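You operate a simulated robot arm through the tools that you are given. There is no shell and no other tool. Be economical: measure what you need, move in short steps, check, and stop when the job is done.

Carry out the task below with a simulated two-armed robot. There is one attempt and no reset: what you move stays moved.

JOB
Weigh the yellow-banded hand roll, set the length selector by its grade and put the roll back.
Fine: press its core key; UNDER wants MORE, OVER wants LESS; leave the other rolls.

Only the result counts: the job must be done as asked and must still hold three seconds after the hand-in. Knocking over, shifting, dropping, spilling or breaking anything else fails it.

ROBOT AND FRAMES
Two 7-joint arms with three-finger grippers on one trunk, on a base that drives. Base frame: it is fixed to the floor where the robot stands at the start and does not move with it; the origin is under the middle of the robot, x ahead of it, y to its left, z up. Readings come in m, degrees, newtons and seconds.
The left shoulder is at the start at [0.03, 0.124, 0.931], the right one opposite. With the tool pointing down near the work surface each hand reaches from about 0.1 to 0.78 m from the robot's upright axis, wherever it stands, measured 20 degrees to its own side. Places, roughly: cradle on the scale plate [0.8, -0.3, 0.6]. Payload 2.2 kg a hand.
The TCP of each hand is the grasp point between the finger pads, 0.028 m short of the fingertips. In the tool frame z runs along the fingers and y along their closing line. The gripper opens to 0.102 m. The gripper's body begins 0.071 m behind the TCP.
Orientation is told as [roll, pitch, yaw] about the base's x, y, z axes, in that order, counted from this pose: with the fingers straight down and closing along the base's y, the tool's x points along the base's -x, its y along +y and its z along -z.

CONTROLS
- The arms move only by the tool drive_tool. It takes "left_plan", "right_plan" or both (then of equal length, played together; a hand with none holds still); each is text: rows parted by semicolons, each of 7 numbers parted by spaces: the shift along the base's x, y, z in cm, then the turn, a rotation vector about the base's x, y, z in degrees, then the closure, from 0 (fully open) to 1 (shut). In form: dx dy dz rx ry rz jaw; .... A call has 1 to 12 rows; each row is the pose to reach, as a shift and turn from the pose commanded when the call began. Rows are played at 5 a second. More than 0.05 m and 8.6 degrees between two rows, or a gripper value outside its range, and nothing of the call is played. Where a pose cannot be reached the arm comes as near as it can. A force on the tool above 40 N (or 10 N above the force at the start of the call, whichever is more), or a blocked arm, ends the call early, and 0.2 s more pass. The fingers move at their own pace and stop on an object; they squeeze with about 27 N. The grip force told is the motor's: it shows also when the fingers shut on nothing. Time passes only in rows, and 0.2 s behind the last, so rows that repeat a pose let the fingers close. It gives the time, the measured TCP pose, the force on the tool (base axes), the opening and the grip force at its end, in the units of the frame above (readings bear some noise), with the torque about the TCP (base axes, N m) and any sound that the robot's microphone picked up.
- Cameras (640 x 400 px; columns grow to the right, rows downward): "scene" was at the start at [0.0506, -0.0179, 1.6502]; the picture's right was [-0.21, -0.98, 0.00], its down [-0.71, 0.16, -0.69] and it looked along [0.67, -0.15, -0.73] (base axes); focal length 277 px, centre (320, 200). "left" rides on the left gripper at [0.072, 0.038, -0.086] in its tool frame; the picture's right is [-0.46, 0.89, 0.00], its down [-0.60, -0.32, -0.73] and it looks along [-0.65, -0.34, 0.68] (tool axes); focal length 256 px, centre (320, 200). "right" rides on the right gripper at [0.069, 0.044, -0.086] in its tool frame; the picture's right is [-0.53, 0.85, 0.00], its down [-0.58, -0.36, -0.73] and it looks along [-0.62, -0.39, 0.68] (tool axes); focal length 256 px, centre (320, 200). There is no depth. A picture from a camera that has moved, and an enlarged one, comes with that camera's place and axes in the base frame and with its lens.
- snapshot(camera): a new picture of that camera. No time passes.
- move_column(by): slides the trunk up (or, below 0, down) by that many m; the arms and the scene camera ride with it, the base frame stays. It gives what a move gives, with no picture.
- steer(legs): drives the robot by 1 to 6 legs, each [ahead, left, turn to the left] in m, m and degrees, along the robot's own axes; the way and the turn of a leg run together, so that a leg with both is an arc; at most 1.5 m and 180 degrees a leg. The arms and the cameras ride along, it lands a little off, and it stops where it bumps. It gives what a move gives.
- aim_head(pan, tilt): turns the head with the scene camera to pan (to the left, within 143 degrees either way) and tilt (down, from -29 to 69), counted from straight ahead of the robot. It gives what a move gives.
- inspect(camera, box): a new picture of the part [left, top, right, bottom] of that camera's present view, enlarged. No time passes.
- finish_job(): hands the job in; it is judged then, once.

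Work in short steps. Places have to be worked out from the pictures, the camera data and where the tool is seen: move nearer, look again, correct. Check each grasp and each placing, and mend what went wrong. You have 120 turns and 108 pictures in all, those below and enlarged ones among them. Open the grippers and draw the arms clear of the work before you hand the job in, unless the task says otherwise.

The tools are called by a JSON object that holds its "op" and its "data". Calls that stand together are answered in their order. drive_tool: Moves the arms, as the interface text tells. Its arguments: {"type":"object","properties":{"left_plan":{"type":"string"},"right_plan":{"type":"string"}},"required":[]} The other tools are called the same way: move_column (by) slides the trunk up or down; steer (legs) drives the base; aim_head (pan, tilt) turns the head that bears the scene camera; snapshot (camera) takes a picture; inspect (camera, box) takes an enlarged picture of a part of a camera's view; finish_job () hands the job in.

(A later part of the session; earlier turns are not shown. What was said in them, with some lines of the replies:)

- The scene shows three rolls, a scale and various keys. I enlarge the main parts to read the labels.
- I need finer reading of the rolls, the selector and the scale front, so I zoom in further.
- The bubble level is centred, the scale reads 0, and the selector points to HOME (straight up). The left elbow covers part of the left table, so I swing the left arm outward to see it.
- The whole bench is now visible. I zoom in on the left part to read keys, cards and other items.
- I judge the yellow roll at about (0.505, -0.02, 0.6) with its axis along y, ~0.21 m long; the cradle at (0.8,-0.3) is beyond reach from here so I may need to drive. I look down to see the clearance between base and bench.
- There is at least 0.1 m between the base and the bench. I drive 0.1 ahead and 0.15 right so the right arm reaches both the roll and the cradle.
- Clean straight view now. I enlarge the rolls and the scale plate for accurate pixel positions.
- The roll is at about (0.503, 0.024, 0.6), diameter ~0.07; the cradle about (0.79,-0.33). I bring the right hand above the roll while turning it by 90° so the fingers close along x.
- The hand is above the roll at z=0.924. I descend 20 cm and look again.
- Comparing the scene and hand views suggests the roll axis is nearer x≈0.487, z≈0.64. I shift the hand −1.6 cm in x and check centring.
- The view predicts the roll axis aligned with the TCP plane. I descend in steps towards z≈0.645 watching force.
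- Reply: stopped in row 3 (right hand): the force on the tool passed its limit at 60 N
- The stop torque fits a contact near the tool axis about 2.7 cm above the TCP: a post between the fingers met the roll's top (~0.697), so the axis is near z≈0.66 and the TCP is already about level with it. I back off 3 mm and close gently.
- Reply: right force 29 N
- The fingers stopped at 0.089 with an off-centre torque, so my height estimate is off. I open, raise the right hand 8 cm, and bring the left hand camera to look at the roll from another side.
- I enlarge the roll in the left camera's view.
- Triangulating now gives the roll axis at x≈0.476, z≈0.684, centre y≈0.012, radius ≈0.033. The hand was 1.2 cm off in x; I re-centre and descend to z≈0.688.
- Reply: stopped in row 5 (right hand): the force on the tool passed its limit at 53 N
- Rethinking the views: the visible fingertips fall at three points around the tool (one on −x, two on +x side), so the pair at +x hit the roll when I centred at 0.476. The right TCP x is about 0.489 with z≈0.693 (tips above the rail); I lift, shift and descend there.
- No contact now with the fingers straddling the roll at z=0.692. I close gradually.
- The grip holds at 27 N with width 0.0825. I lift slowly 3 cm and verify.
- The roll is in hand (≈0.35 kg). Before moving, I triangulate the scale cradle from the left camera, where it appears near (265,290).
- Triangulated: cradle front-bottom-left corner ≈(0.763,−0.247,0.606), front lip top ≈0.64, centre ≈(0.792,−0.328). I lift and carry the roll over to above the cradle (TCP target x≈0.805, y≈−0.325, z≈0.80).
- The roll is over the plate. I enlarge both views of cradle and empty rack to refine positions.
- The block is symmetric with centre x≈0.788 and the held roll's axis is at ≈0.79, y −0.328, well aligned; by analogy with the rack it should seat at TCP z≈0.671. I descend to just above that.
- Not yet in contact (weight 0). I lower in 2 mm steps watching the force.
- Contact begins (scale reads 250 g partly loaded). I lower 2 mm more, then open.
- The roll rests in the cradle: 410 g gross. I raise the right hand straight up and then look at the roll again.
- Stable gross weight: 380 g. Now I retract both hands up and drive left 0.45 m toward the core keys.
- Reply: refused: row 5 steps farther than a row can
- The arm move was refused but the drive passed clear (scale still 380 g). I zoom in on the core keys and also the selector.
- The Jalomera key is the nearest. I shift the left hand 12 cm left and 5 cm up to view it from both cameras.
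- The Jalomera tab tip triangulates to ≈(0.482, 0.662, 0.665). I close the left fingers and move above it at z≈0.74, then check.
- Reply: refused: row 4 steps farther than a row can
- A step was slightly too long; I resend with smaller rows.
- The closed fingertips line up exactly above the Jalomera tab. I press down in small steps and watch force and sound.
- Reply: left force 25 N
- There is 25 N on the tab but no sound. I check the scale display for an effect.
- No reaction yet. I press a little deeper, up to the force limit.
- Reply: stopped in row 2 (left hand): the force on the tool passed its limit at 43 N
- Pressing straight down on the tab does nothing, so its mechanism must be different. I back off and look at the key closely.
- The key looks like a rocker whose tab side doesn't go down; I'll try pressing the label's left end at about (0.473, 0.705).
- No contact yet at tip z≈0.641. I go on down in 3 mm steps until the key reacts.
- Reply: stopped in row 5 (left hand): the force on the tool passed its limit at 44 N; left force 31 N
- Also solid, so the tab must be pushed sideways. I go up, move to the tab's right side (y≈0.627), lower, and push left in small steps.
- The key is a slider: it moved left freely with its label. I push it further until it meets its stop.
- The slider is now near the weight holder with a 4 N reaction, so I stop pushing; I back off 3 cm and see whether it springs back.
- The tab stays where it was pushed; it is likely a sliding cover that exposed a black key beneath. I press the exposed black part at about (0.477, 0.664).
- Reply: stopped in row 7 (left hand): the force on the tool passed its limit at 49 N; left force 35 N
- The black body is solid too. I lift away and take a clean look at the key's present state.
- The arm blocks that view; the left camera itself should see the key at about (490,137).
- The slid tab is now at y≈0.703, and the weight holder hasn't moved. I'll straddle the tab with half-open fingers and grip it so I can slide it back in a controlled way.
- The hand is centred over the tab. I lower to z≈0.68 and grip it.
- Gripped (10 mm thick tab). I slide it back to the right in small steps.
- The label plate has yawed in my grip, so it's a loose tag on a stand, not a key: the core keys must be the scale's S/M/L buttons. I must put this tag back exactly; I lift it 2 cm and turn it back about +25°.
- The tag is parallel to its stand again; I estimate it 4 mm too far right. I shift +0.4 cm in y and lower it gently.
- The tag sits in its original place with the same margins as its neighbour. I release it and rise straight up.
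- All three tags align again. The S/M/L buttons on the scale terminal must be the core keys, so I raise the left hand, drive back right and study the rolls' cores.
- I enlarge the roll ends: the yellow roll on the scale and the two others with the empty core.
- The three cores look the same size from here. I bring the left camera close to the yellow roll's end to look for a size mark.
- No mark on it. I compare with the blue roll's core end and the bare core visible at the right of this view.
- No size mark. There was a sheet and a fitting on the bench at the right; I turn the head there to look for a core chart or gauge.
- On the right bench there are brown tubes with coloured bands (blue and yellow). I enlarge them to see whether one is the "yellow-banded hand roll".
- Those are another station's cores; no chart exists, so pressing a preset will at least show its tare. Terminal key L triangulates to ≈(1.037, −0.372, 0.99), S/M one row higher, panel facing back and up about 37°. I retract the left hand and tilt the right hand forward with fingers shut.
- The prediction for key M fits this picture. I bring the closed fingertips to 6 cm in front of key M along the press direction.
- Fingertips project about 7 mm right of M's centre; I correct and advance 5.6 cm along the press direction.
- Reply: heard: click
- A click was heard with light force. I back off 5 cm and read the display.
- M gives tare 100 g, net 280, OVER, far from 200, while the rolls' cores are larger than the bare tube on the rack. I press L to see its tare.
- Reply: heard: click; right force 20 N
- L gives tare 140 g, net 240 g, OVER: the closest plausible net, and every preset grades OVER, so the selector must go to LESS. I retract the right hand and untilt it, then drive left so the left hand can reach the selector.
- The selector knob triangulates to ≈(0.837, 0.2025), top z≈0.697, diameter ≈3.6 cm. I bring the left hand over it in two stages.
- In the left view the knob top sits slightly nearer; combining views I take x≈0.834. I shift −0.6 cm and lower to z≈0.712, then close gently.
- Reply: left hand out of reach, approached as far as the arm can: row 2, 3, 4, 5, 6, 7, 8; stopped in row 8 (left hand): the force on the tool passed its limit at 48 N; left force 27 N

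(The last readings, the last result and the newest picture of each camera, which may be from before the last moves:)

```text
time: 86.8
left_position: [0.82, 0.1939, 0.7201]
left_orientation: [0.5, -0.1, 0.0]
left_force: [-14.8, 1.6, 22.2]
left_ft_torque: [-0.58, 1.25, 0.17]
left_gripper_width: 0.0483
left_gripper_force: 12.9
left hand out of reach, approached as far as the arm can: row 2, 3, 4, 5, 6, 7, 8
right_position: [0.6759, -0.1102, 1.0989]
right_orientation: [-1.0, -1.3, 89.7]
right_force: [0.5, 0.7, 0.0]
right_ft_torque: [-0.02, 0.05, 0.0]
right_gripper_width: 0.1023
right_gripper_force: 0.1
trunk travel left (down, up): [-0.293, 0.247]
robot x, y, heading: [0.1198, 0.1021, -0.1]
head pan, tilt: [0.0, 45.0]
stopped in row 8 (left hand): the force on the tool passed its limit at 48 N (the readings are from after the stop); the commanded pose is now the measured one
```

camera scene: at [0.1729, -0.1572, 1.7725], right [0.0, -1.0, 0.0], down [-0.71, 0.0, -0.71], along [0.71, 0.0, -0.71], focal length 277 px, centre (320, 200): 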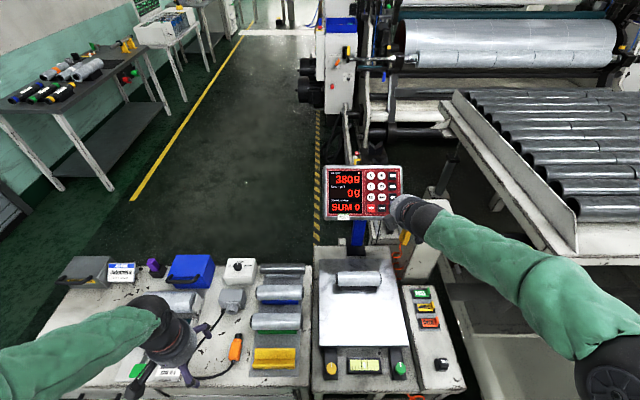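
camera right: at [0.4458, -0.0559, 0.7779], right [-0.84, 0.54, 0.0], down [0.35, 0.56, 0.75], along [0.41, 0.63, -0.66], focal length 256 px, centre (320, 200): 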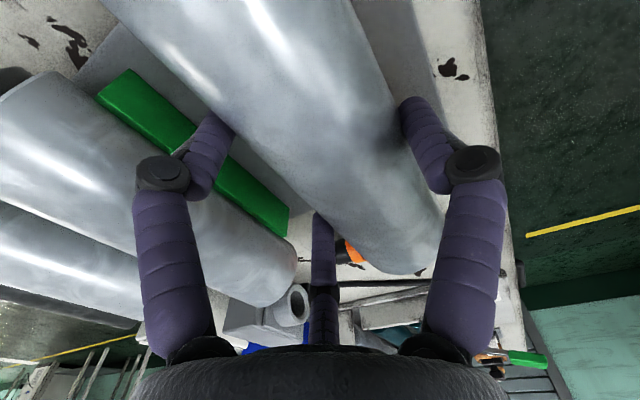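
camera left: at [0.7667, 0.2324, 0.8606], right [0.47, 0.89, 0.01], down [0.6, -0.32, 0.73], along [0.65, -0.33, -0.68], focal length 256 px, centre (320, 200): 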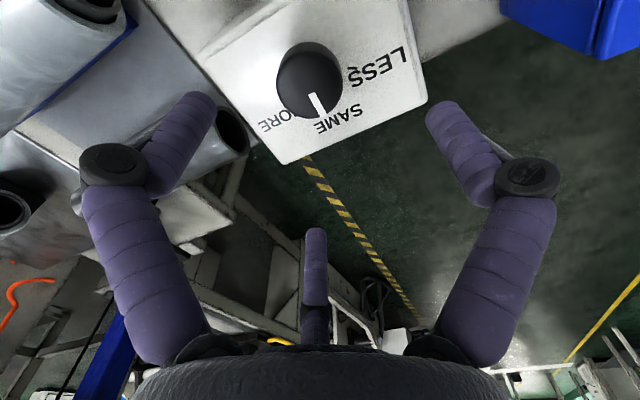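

The raised trunk put this out of reach. I open, lift clear, and lower the trunk 0.12 m again.

{"op": "drive_tool", "data": {"left_plan": "0 0 0 0 0 0 0.4; 0 0 0 0 0 0 0; 0 0 0 0 0 0 0; 0 0 3 0 0 0 0; 0 0 7 0 0 0 0; 0 0 11 0 0 0 0; 0 0 15 0 0 0 0; 0 0 18 0 0 0 0"}}

{"op": "move_column", "data": {"by": -0.12}}

```text
time: 88.6
left_position: [0.8175, 0.1938, 0.8977]
left_orientation: [0.4, 0.0, -0.1]
left_force: [-0.4, -0.5, -0.9]
left_ft_torque: [-0.02, -0.04, -0.03]
left_gripper_width: 0.1019
left_gripper_force: 0.1
right_position: [0.6772, -0.1109, 1.0981]
right_orientation: [-1.0, -1.1, 89.8]
right_force: [0.4, 0.2, -1.1]
right_ft_torque: [-0.02, -0.03, -0.02]
right_gripper_width: 0.1022
right_gripper_force: 0.1
trunk travel left (down, up): [-0.293, 0.247]
robot x, y, heading: [0.1226, 0.102, 0.1]
head pan, tilt: [0.0, 45.0]
```

```text
time: 90.1
left_position: [0.8189, 0.1938, 0.7802]
left_orientation: [0.4, -0.1, -0.1]
left_force: [-0.6, -0.7, -0.9]
left_ft_torque: [0.02, 0.0, 0.03]
left_gripper_width: 0.1021
left_gripper_force: 0.0
right_position: [0.6775, -0.1108, 0.9783]
right_orientation: [-0.8, -1.2, 89.8]
right_force: [-0.2, -0.1, -0.1]
right_ft_torque: [0.01, -0.04, 0.03]
right_gripper_width: 0.1018
right_gripper_force: 0.1
trunk travel left (down, up): [-0.173, 0.367]
robot x, y, heading: [0.1203, 0.0984, 0.2]
head pan, tilt: [0.0, 45.0]
```

I re-centre to x≈0.833 at this height and check the view before descending.

{"op": "drive_tool", "data": {"left_plan": "1.4 0.2 -0.5 0 0 0 0; 1.4 0.2 -2 0 0 0 0; 1.4 0.2 -2.5 0 0 0 0"}}

{"op": "inspect", "data": {"camera": "left", "box": [200, 0, 440, 150]}}

```text
time: 90.9
left_position: [0.8328, 0.1954, 0.753]
left_orientation: [0.3, -0.2, -0.1]
left_force: [0.7, 0.9, -0.2]
left_ft_torque: [0.01, -0.02, 0.01]
left_gripper_width: 0.1021
left_gripper_force: 0.0
right_position: [0.6781, -0.1108, 0.9775]
right_orientation: [-0.8, -1.2, 89.8]
right_force: [0.0, 0.7, 0.5]
right_ft_torque: [0.01, -0.02, -0.01]
right_gripper_width: 0.1021
right_gripper_force: 0.0
trunk travel left (down, up): [-0.173, 0.367]
robot x, y, heading: [0.1202, 0.106, -0.4]
head pan, tilt: [0.0, 45.0]
```

```text
2.67 times, centred on (320, 75) of left
camera zoom: at [0.7606, 0.2338, 0.8395], right [0.47, 0.88, 0.01], down [0.6, -0.32, 0.73], along [0.65, -0.34, -0.68], focal length 683 px, centre (320, 533)
```

zoom: 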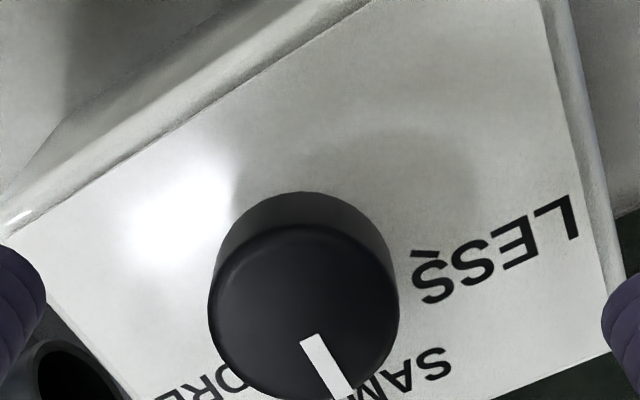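

Knob top centre ≈(0.829, 0.194), still at SAME; the LESS tick lies ≈70° counter-clockwise. I descend around it and close.

{"op": "drive_tool", "data": {"left_plan": "-0.4 -0.7 0 0 0 0 0; -0.4 -0.7 -2 0 0 0 0; -0.4 -0.7 -3.2 0 0 0 0; -0.4 -0.7 -4 0 0 0 0; -0.4 -0.7 -4 0 0 0 0.3; -0.4 -0.7 -4 0 0 0 0.5; -0.4 -0.7 -4 0 0 0 0.6; -0.4 -0.7 -4 0 0 0 0.65; -0.4 -0.7 -4 0 0 0 0.65"}}

```text
time: 92.6
left_position: [0.8294, 0.1886, 0.72]
left_orientation: [0.3, -0.1, -0.1]
left_force: [-5.6, 4.6, 18.3]
left_ft_torque: [-0.5, 1.05, -0.26]
left_gripper_width: 0.054
left_gripper_force: 13.4
right_position: [0.6765, -0.1092, 0.979]
right_orientation: [-1.0, -1.3, 89.8]
right_force: [-0.5, -0.1, 0.1]
right_ft_torque: [0.03, -0.04, 0.01]
right_gripper_width: 0.1019
right_gripper_force: 0.0
trunk travel left (down, up): [-0.173, 0.367]
robot x, y, heading: [0.1188, 0.1022, -0.1]
head pan, tilt: [0.0, 45.0]
stopped in row 8 (left hand): the force on the tool passed its limit at 48 N (the readings are from after the stop); the commanded pose is now the measured one
```

One finger touched the box top, so that surface is at ≈0.69 and the knob centre nearer (0.824, 0.198). I open, raise 8 mm, re-centre and close again.

{"op": "drive_tool", "data": {"left_plan": "0 0 0 0 0 0 0.3; 0 0 0.9 0 0 0 0; -0.5 0.4 0.9 0 0 0 0; -0.5 0.4 0.9 0 0 0 0.3; -0.5 0.4 0.9 0 0 0 0.45; -0.5 0.4 0.9 0 0 0 0.55; -0.5 0.4 0.9 0 0 0 0.6; -0.5 0.4 0.9 0 0 0 0.6"}}

```text
time: 94.4
left_position: [0.8242, 0.1926, 0.7239]
left_orientation: [0.4, 0.1, -0.1]
left_force: [1.7, 13.5, 0.6]
left_ft_torque: [0.21, -0.02, -0.06]
left_gripper_width: 0.0493
left_gripper_force: 6.4
right_position: [0.6791, -0.1092, 0.9795]
right_orientation: [-0.9, -1.2, 89.8]
right_force: [0.0, -0.3, 0.0]
right_ft_torque: [-0.02, -0.01, 0.01]
right_gripper_width: 0.102
right_gripper_force: 0.1
trunk travel left (down, up): [-0.173, 0.367]
robot x, y, heading: [0.1184, 0.1029, -0.1]
head pan, tilt: [0.0, 45.0]
```

Finger B bears first (13 N in y); I shift +0.3 cm in y and close a bit more.

{"op": "drive_tool", "data": {"left_plan": "0 0.3 0 0 0 0 0.58; 0 0.3 0 0 0 0 0.62; 0 0.3 0 0 0 0 0.7; 0 0.3 0 0 0 0 0.7"}}

```text
time: 95.4
left_position: [0.824, 0.1958, 0.7243]
left_orientation: [0.3, 0.0, -0.1]
left_force: [4.4, 18.6, 3.7]
left_ft_torque: [0.39, 0.16, -0.08]
left_gripper_width: 0.0436
left_gripper_force: 9.6
right_position: [0.6773, -0.1086, 0.9778]
right_orientation: [-0.9, -1.2, 89.8]
right_force: [-0.9, -0.2, 0.4]
right_ft_torque: [0.02, -0.01, -0.03]
right_gripper_width: 0.1022
right_gripper_force: 0.1
trunk travel left (down, up): [-0.173, 0.367]
robot x, y, heading: [0.1219, 0.1037, 0.1]
head pan, tilt: [0.0, 45.0]
```

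Still pushed toward +y, so I shift another 0.4 cm and tighten.

{"op": "drive_tool", "data": {"left_plan": "0 0.4 0 0 0 0 0.7; 0 0.4 0 0 0 0 0.75; 0 0.5 0 0 0 0 0.85; 0 0.5 0 0 0 0 0.85"}}

```text
time: 96.4
left_position: [0.8229, 0.1967, 0.7252]
left_orientation: [0.3, 0.0, -0.3]
left_force: [3.4, 3.8, 6.9]
left_ft_torque: [-0.14, -0.14, -0.08]
left_gripper_width: 0.0402
left_gripper_force: 45.0
right_position: [0.6767, -0.1111, 0.9781]
right_orientation: [-0.9, -1.3, 89.7]
right_force: [-0.8, 0.2, -0.3]
right_ft_torque: [0.0, 0.01, -0.01]
right_gripper_width: 0.1021
right_gripper_force: 0.1
trunk travel left (down, up): [-0.173, 0.367]
robot x, y, heading: [0.1223, 0.1033, -0.5]
head pan, tilt: [0.0, 45.0]
```

Firm grip now (45 N, net force small). I rotate counter-clockwise in 8° steps, first 40°.

{"op": "drive_tool", "data": {"left_plan": "0.05 0 0 0 0 8 0.85; 0.1 0 0 0 0 16 0.85; 0.15 0.05 0 0 0 24 0.85; 0.2 0.07 0 0 0 32 0.85; 0.25 0.1 0 0 0 40 0.85"}}

```text
time: 97.6
left_position: [0.8241, 0.2018, 0.7239]
left_orientation: [0.5, 0.1, 40.0]
left_force: [-8.9, 16.3, 8.9]
left_ft_torque: [0.11, 0.41, -0.1]
left_gripper_width: 0.0397
left_gripper_force: 44.8
right_position: [0.6762, -0.1098, 0.9789]
right_orientation: [-1.0, -1.2, 89.7]
right_force: [0.1, 0.4, -0.2]
right_ft_torque: [-0.02, 0.0, -0.03]
right_gripper_width: 0.102
right_gripper_force: 0.0
trunk travel left (down, up): [-0.173, 0.367]
robot x, y, heading: [0.1161, 0.1039, -0.1]
head pan, tilt: [0.0, 45.0]
```

It turned 40°. I continue to about 70° while relieving the side force.

{"op": "drive_tool", "data": {"left_plan": "-0.1 0.2 0 0 0 7 0.85; -0.1 0.2 0 0 0 14 0.85; -0.1 0.2 0 0 0 21 0.85; -0.1 0.2 0 0 0 28 0.85; -0.1 0.2 0 0 0 30 0.85"}}

```text
time: 98.8
left_position: [0.8196, 0.2023, 0.7244]
left_orientation: [0.7, 0.2, 69.9]
left_force: [-30.3, 25.7, 8.1]
left_ft_torque: [0.55, -0.02, -0.89]
left_gripper_width: 0.0376
left_gripper_force: 45.3
right_position: [0.6763, -0.1094, 0.9796]
right_orientation: [-1.0, -1.2, 89.8]
right_force: [0.8, 0.0, -1.0]
right_ft_torque: [0.0, 0.01, 0.02]
right_gripper_width: 0.1016
right_gripper_force: 0.0
trunk travel left (down, up): [-0.173, 0.367]
robot x, y, heading: [0.1167, 0.1028, -0.2]
head pan, tilt: [0.0, 45.0]
```

The torque rose to −0.9 N·m, suggesting the knob's end stop. I release, lift and look.

{"op": "drive_tool", "data": {"left_plan": "-0.3 0.3 0 0 0 -3 0.7; -0.3 0.3 0 0 0 -3 0.3; -0.3 0.3 0 0 0 -3 0; -0.3 0.3 3 0 0 -3 0; -0.3 0.3 7 0 0 -10 0; -0.3 0.3 11 0 0 -18 0; -3 0.3 14 0 0 -26 0; -6 0.3 16 0 0 -34 0; -10 0.3 17 0 0 -42 0; -14 0.3 17 0 0 -50 0; -18 0.3 17 0 0 -58 0; -22 0.3 17 0 0 -66 0"}}

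{"op": "inspect", "data": {"camera": "scene", "box": [270, 200, 390, 290]}}

```text
time: 101.4
left_position: [0.6029, 0.2045, 0.8959]
left_orientation: [0.4, 0.0, 3.7]
left_force: [-1.0, -0.4, 0.2]
left_ft_torque: [-0.01, 0.0, 0.01]
left_gripper_width: 0.102
left_gripper_force: 0.1
right_position: [0.6768, -0.1121, 0.9797]
right_orientation: [-0.9, -1.2, 89.7]
right_force: [-0.8, 0.9, 1.3]
right_ft_torque: [-0.02, -0.02, 0.02]
right_gripper_width: 0.1021
right_gripper_force: 0.0
trunk travel left (down, up): [-0.173, 0.367]
robot x, y, heading: [0.1163, 0.0967, -0.2]
head pan, tilt: [0.0, 45.0]
```

```text
4.44 times, centred on (330, 245) of scene
camera zoom: at [0.1713, 0.101, 1.6526], right [0.0, -1.0, 0.0], down [-0.71, 0.0, -0.71], along [0.71, 0.0, -0.71], focal length 1233 px, centre (276, 0)
```

zoom: 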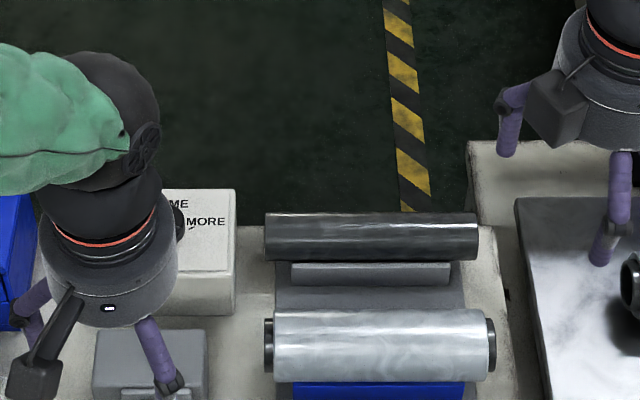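

The hand blocks that view; the left camera should see the knob near (375,200).

{"op": "inspect", "data": {"camera": "left", "box": [310, 140, 450, 240]}}

```text
4.00 times, centred on (380, 190) of left
camera zoom: at [0.5299, 0.2379, 0.9822], right [0.41, 0.91, 0.0], down [0.62, -0.28, 0.73], along [0.67, -0.29, -0.68], focal length 1024 px, centre (80, 240)
```

zoom: 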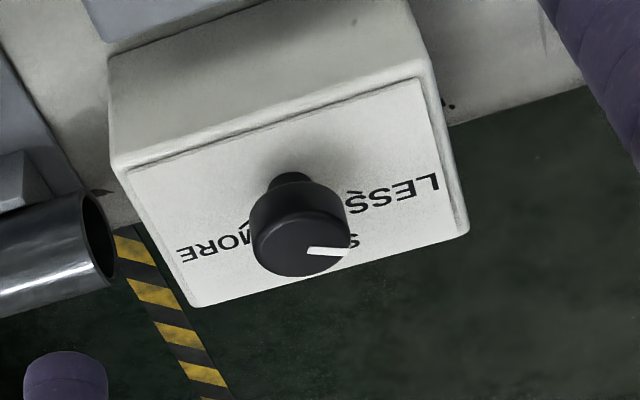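

The pointer now lines up with the LESS tick. I retract the left hand, then drive back right to fetch the roll.

{"op": "drive_tool", "data": {"left_plan": "-3.7 1.9 0.7 0 0 0 0; -7.5 3.8 1.4 0 0 0 0; -11.2 5.7 2.1 0 0 0 0; -15 7.6 2.8 0 0 0 0; -18.7 9.5 3.5 0 0 0 0; -22.5 11.4 4.2 0 0 0 0; -26.2 13.3 4.9 0 0 0 0; -30 15.2 5.6 0 0 0 0"}}

{"op": "steer", "data": {"legs": [[0, -0.26, 0]]}}

```text
time: 103.2
left_position: [0.3008, 0.3537, 0.9489]
left_orientation: [0.3, 0.0, 3.8]
left_force: [0.1, -0.7, -0.4]
left_ft_torque: [-0.01, -0.04, -0.01]
left_gripper_width: 0.1021
left_gripper_force: 0.0
right_position: [0.6766, -0.1115, 0.9784]
right_orientation: [-1.0, -1.3, 89.7]
right_force: [-0.1, 0.1, 0.9]
right_ft_torque: [0.01, 0.0, -0.01]
right_gripper_width: 0.102
right_gripper_force: 0.1
trunk travel left (down, up): [-0.173, 0.367]
robot x, y, heading: [0.1175, 0.101, -0.1]
head pan, tilt: [0.0, 45.0]
```

```text
time: 105.1
left_position: [0.3026, 0.0954, 0.9502]
left_orientation: [0.4, 0.2, 4.1]
left_force: [-0.2, -0.7, 0.9]
left_ft_torque: [0.03, 0.0, -0.01]
left_gripper_width: 0.1019
left_gripper_force: 0.0
right_position: [0.6782, -0.3683, 0.9776]
right_orientation: [-0.9, -1.3, 89.8]
right_force: [-0.1, -0.4, 0.2]
right_ft_torque: [0.03, 0.01, 0.02]
right_gripper_width: 0.1019
right_gripper_force: 0.1
trunk travel left (down, up): [-0.173, 0.367]
robot x, y, heading: [0.1187, -0.1541, -0.2]
head pan, tilt: [0.0, 45.0]
```

I move above the roll at the recorded release pose (0.803, −0.3255) and descend to z≈0.672.

{"op": "drive_tool", "data": {"right_plan": "4 1.4 0 0 0 0 0; 8 2.8 -2 0 0 0 0; 11 4 -5.5 0 0 0 0; 12.5 4.3 -10 0 0 0 0; 12.5 4.3 -14.5 0 0 0 0; 12.5 4.3 -18.5 0 0 0 0; 12.5 4.3 -22.5 0 0 0 0; 12.5 4.3 -22.5 0 0 0 0"}}

{"op": "snapshot", "data": {"camera": "right"}}

```text
time: 106.9
left_position: [0.3034, 0.0953, 0.9487]
left_orientation: [0.3, 0.1, 4.1]
left_force: [0.7, -0.1, 0.4]
left_ft_torque: [0.02, -0.01, -0.01]
left_gripper_width: 0.1019
left_gripper_force: 0.1
right_position: [0.8025, -0.3231, 0.7535]
right_orientation: [-0.9, -1.3, 89.8]
right_force: [0.4, 0.1, -0.1]
right_ft_torque: [0.0, 0.01, 0.02]
right_gripper_width: 0.1018
right_gripper_force: 0.0
trunk travel left (down, up): [-0.173, 0.367]
robot x, y, heading: [0.1188, -0.1569, -0.2]
head pan, tilt: [0.0, 45.0]
```

```text
2 pictures are left
camera right: at [0.757, -0.3942, 0.8371], right [-0.84, 0.54, 0.0], down [0.35, 0.56, 0.75], along [0.4, 0.63, -0.66], focal length 256 px, centre (320, 200)
```

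right: 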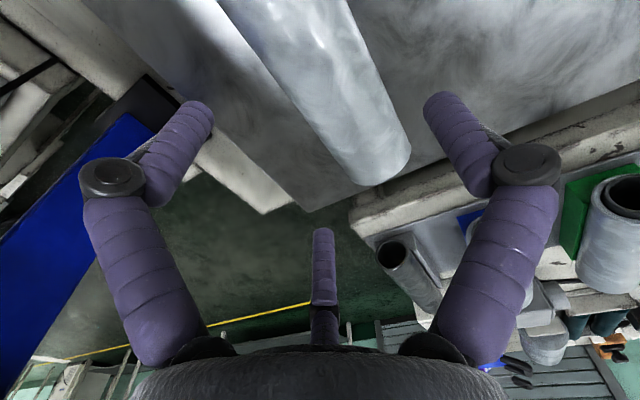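

The roll end appears where predicted, so alignment is good. I descend and grip.

{"op": "drive_tool", "data": {"right_plan": "0 -0.2 -3 0 0 0 0; 0 -0.2 -5.5 0 0 0 0; 0 -0.2 -7.2 0 0 0 0; 0 -0.2 -8 0 0 0 0; 0 -0.2 -8 0 0 0 0.15; 0 -0.2 -8 0 0 0 0.3; 0 -0.2 -8 0 0 0 0.6; 0 -0.2 -8 0 0 0 1; 0 -0.2 -8 0 0 0 1"}}

```text
time: 108.9
left_position: [0.3034, 0.096, 0.9492]
left_orientation: [0.4, 0.0, 3.9]
left_force: [-0.2, -0.3, -0.1]
left_ft_torque: [-0.01, 0.02, 0.01]
left_gripper_width: 0.102
left_gripper_force: 0.1
right_position: [0.8056, -0.3268, 0.6775]
right_orientation: [-1.5, -1.2, 90.0]
right_force: [18.5, -10.0, 16.9]
right_ft_torque: [-0.94, -0.6, 1.39]
right_gripper_width: 0.0821
right_gripper_force: 27.2
trunk travel left (down, up): [-0.173, 0.367]
robot x, y, heading: [0.1191, -0.1563, -0.1]
head pan, tilt: [0.0, 45.0]
```

Width 0.0821 matches the earlier grasp. I lift slowly, relieving the force, and check the load.

{"op": "drive_tool", "data": {"right_plan": "0.2 -0.1 0.5 0 0 0 1; 0.3 -0.1 1 0 0 0 1; 0.3 -0.1 2.5 0 0 0 1; 0.3 -0.1 5 0 0 0 1; 0.3 -0.1 5 0 0 0 1"}}

```text
time: 110.1
left_position: [0.302, 0.0962, 0.95]
left_orientation: [0.3, 0.1, 3.9]
left_force: [0.1, 0.2, -0.1]
left_ft_torque: [-0.02, 0.01, -0.03]
left_gripper_width: 0.1019
left_gripper_force: 0.1
right_position: [0.8051, -0.3271, 0.7222]
right_orientation: [-0.8, -1.3, 89.9]
right_force: [0.1, 0.1, -3.8]
right_ft_torque: [-0.04, -0.02, -0.02]
right_gripper_width: 0.0813
right_gripper_force: 26.8
trunk travel left (down, up): [-0.173, 0.367]
robot x, y, heading: [0.1177, -0.1568, -0.0]
head pan, tilt: [0.0, 45.0]
```

The roll is held (3.8 N). I lift and carry it back above the yellow rack (TCP ≈(0.491, 0.013, 0.81)).

{"op": "drive_tool", "data": {"right_plan": "0 0 4.4 0 0 0 1; 0 0 8.8 0 0 0 1; -3.4 1.6 8.8 0 0 0 1; -6.8 4 8.8 0 0 0 1; -10.2 7.4 8.8 0 0 0 1; -13.6 10.8 8.8 0 0 0 1; -17 14.4 8.8 0 0 0 1; -20 18.2 8.8 0 0 0 1; -23 22.2 8.8 0 0 0 1; -26 26.2 8.8 0 0 0 1; -29 30.2 8.8 0 0 0 1; -31.4 34 8.8 0 0 0 1"}}

{"op": "drive_tool", "data": {"right_plan": "0 0 -3 0 0 0 1; 0 0 -5.5 0 0 0 1; 0 0 -7 0 0 0 1; 0 0 -7 0 0 0 1"}}

{"op": "inspect", "data": {"camera": "scene", "box": [225, 270, 325, 370]}}

```text
time: 112.7
left_position: [0.3024, 0.0959, 0.9499]
left_orientation: [0.3, 0.2, 4.0]
left_force: [0.4, 0.3, 0.4]
left_ft_torque: [0.02, -0.01, -0.01]
left_gripper_width: 0.1021
left_gripper_force: 0.1
right_position: [0.4921, 0.0128, 0.8116]
right_orientation: [-0.9, -1.1, 89.9]
right_force: [-0.1, -0.5, -3.9]
right_ft_torque: [-0.03, -0.04, -0.02]
right_gripper_width: 0.0815
right_gripper_force: 26.9
trunk travel left (down, up): [-0.173, 0.367]
robot x, y, heading: [0.116, -0.1523, -0.3]
head pan, tilt: [0.0, 45.0]
```

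```text
time: 113.7
left_position: [0.3035, 0.0959, 0.9497]
left_orientation: [0.3, 0.1, 4.0]
left_force: [-0.1, 0.0, 0.0]
left_ft_torque: [0.0, 0.0, 0.02]
left_gripper_width: 0.102
left_gripper_force: 0.0
right_position: [0.4909, 0.0124, 0.7406]
right_orientation: [-1.0, -1.2, 89.9]
right_force: [-0.2, -0.6, -3.4]
right_ft_torque: [-0.04, -0.04, 0.03]
right_gripper_width: 0.0814
right_gripper_force: 27.0
trunk travel left (down, up): [-0.173, 0.367]
robot x, y, heading: [0.1201, -0.1527, -0.1]
head pan, tilt: [0.0, 45.0]
```

```text
4.00 times, centred on (275, 320) of scene
camera zoom: at [0.1722, -0.1564, 1.6525], right [0.0, -1.0, 0.0], down [-0.71, 0.0, -0.71], along [0.71, 0.0, -0.71], focal length 1110 px, centre (500, -280)
```

zoom: 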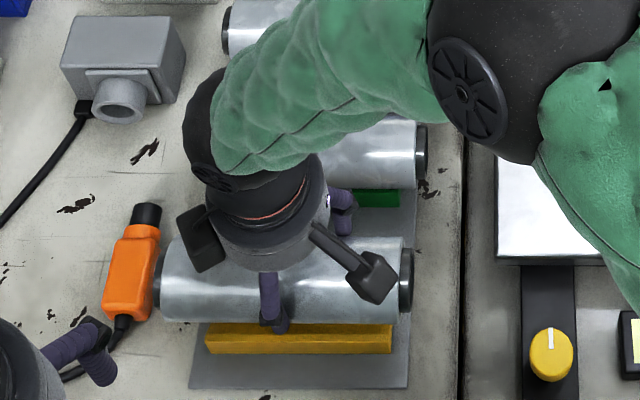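

The roll hovers parallel over its rack with axis x≈0.477, centre y≈0.014, matching the original spot. I lower in steps and check the force.

{"op": "drive_tool", "data": {"right_plan": "0 -0.1 -1.5 0 0 0 1; 0 -0.1 -3 0 0 0 1; 0 -0.1 -3.7 0 0 0 1; 0 -0.1 -4 0 0 0 1; 0 -0.1 -4 0 0 0 1"}}

```text
time: 114.9
left_position: [0.3018, 0.096, 0.9503]
left_orientation: [0.3, 0.1, 4.1]
left_force: [-0.4, 0.1, -0.2]
left_ft_torque: [-0.03, -0.02, -0.04]
left_gripper_width: 0.1018
left_gripper_force: 0.0
right_position: [0.4925, 0.0106, 0.7019]
right_orientation: [-1.1, -1.3, 90.0]
right_force: [-7.8, -3.6, 22.4]
right_ft_torque: [0.3, 0.41, 1.3]
right_gripper_width: 0.081
right_gripper_force: 26.8
trunk travel left (down, up): [-0.173, 0.367]
robot x, y, heading: [0.1189, -0.1569, 0.2]
head pan, tilt: [0.0, 45.0]
```

The roll meets the rack (22 N). I relieve 2 mm, then open gradually.

{"op": "drive_tool", "data": {"right_plan": "-0.1 0 0.1 0 0 0 1; -0.1 0 0.1 0 0 0 0.7; -0.1 0 0.1 0 0 0 0.3; -0.1 0 0.1 0 0 0 0.1; -0.1 0 0.1 0 0 0 0; -0.1 0 0.1 0 0 0 0"}}

```text
time: 116.3
left_position: [0.3025, 0.0953, 0.9491]
left_orientation: [0.3, 0.1, 4.0]
left_force: [-0.1, 0.1, -0.4]
left_ft_torque: [0.02, -0.01, 0.0]
left_gripper_width: 0.1018
left_gripper_force: 0.0
right_position: [0.491, 0.0117, 0.7013]
right_orientation: [-0.9, -1.2, 89.9]
right_force: [-0.9, 0.0, -0.2]
right_ft_torque: [-0.03, 0.01, 0.01]
right_gripper_width: 0.102
right_gripper_force: 0.2
trunk travel left (down, up): [-0.173, 0.367]
robot x, y, heading: [0.1198, -0.1564, -0.1]
head pan, tilt: [0.0, 45.0]
```

Released with no residual force. I rise straight up, draw the hand clear, and use the last picture to verify.

{"op": "drive_tool", "data": {"right_plan": "0 0 1.5 0 0 0 0; 0 0 4 0 0 0 0; 0 0 8 0 0 0 0; 0 0 12 0 0 0 0; 0 0 16 0 0 0 0; 0 -4 19 0 0 0 0; 0 -8 21 0 0 0 0; 0 -12 23 0 0 0 0; -2 -16 24 0 0 0 0; -4 -20 25 0 0 0 0; -6 -24 26 0 0 0 0; -8 -28 26 0 0 0 0"}}

{"op": "inspect", "data": {"camera": "scene", "box": [190, 230, 350, 330]}}

```text
time: 118.9
left_position: [0.3024, 0.0955, 0.9493]
left_orientation: [0.3, 0.1, 4.0]
left_force: [0.1, -1.2, -0.1]
left_ft_torque: [0.03, -0.04, 0.01]
left_gripper_width: 0.1019
left_gripper_force: 0.0
right_position: [0.409, -0.2694, 0.9613]
right_orientation: [-0.9, -1.3, 89.9]
right_force: [0.5, 0.6, -0.4]
right_ft_torque: [0.01, -0.03, 0.0]
right_gripper_width: 0.1019
right_gripper_force: 0.0
trunk travel left (down, up): [-0.173, 0.367]
robot x, y, heading: [0.1162, -0.1534, -0.1]
head pan, tilt: [0.0, 45.0]
```

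```text
4.00 times, centred on (270, 280) of scene
camera zoom: at [0.1713, -0.1574, 1.6526], right [0.0, -1.0, 0.0], down [-0.71, 0.0, -0.71], along [0.71, 0.0, -0.71], focal length 1110 px, centre (520, -120)
```

zoom: 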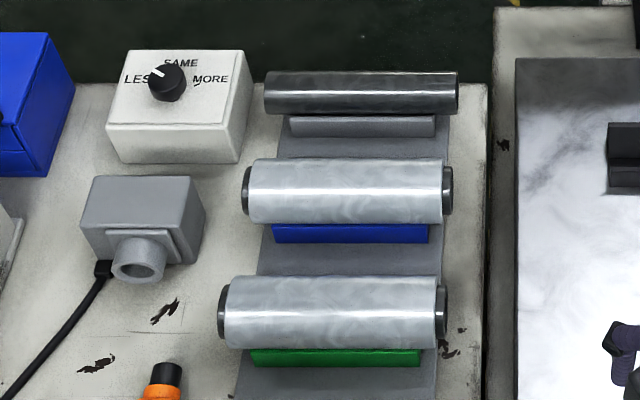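

The selector points to LESS and the other rolls are untouched. The roll was seated with contact and released with no residual force. Both grippers are open and clear, so I hand in.

{"op": "finish_job", "data": {}}

```text
The job is handed in.
```

I weighed the yellow roll at 380 g gross, turned the length selector to LESS for its OVER grade, and put the roll back on the yellow rack. The core key is a guess.

- **Core key:** nothing on the roll, job card or bench gives its core size. I pressed M first (tare 100 g, net 280 g, OVER), then L (tare 140 g, net 240 g, OVER). I left it on L because that net is nearest the job card's 200 g. S was not pressed. Its tare should be the smallest, so it would also read OVER.
- **Roll return:** the roll was lined up over its rack in the last picture before I let go, and there was no force left on the hand at release. My final picture did not show the yellow rack, so I have not seen the roll at rest there.
- **Jalomera tag:** I took the loose Jalomera tag for a key, pressed it and slid it about 4 cm. I set it back with the same margins as the tag next to it, but it was moved.
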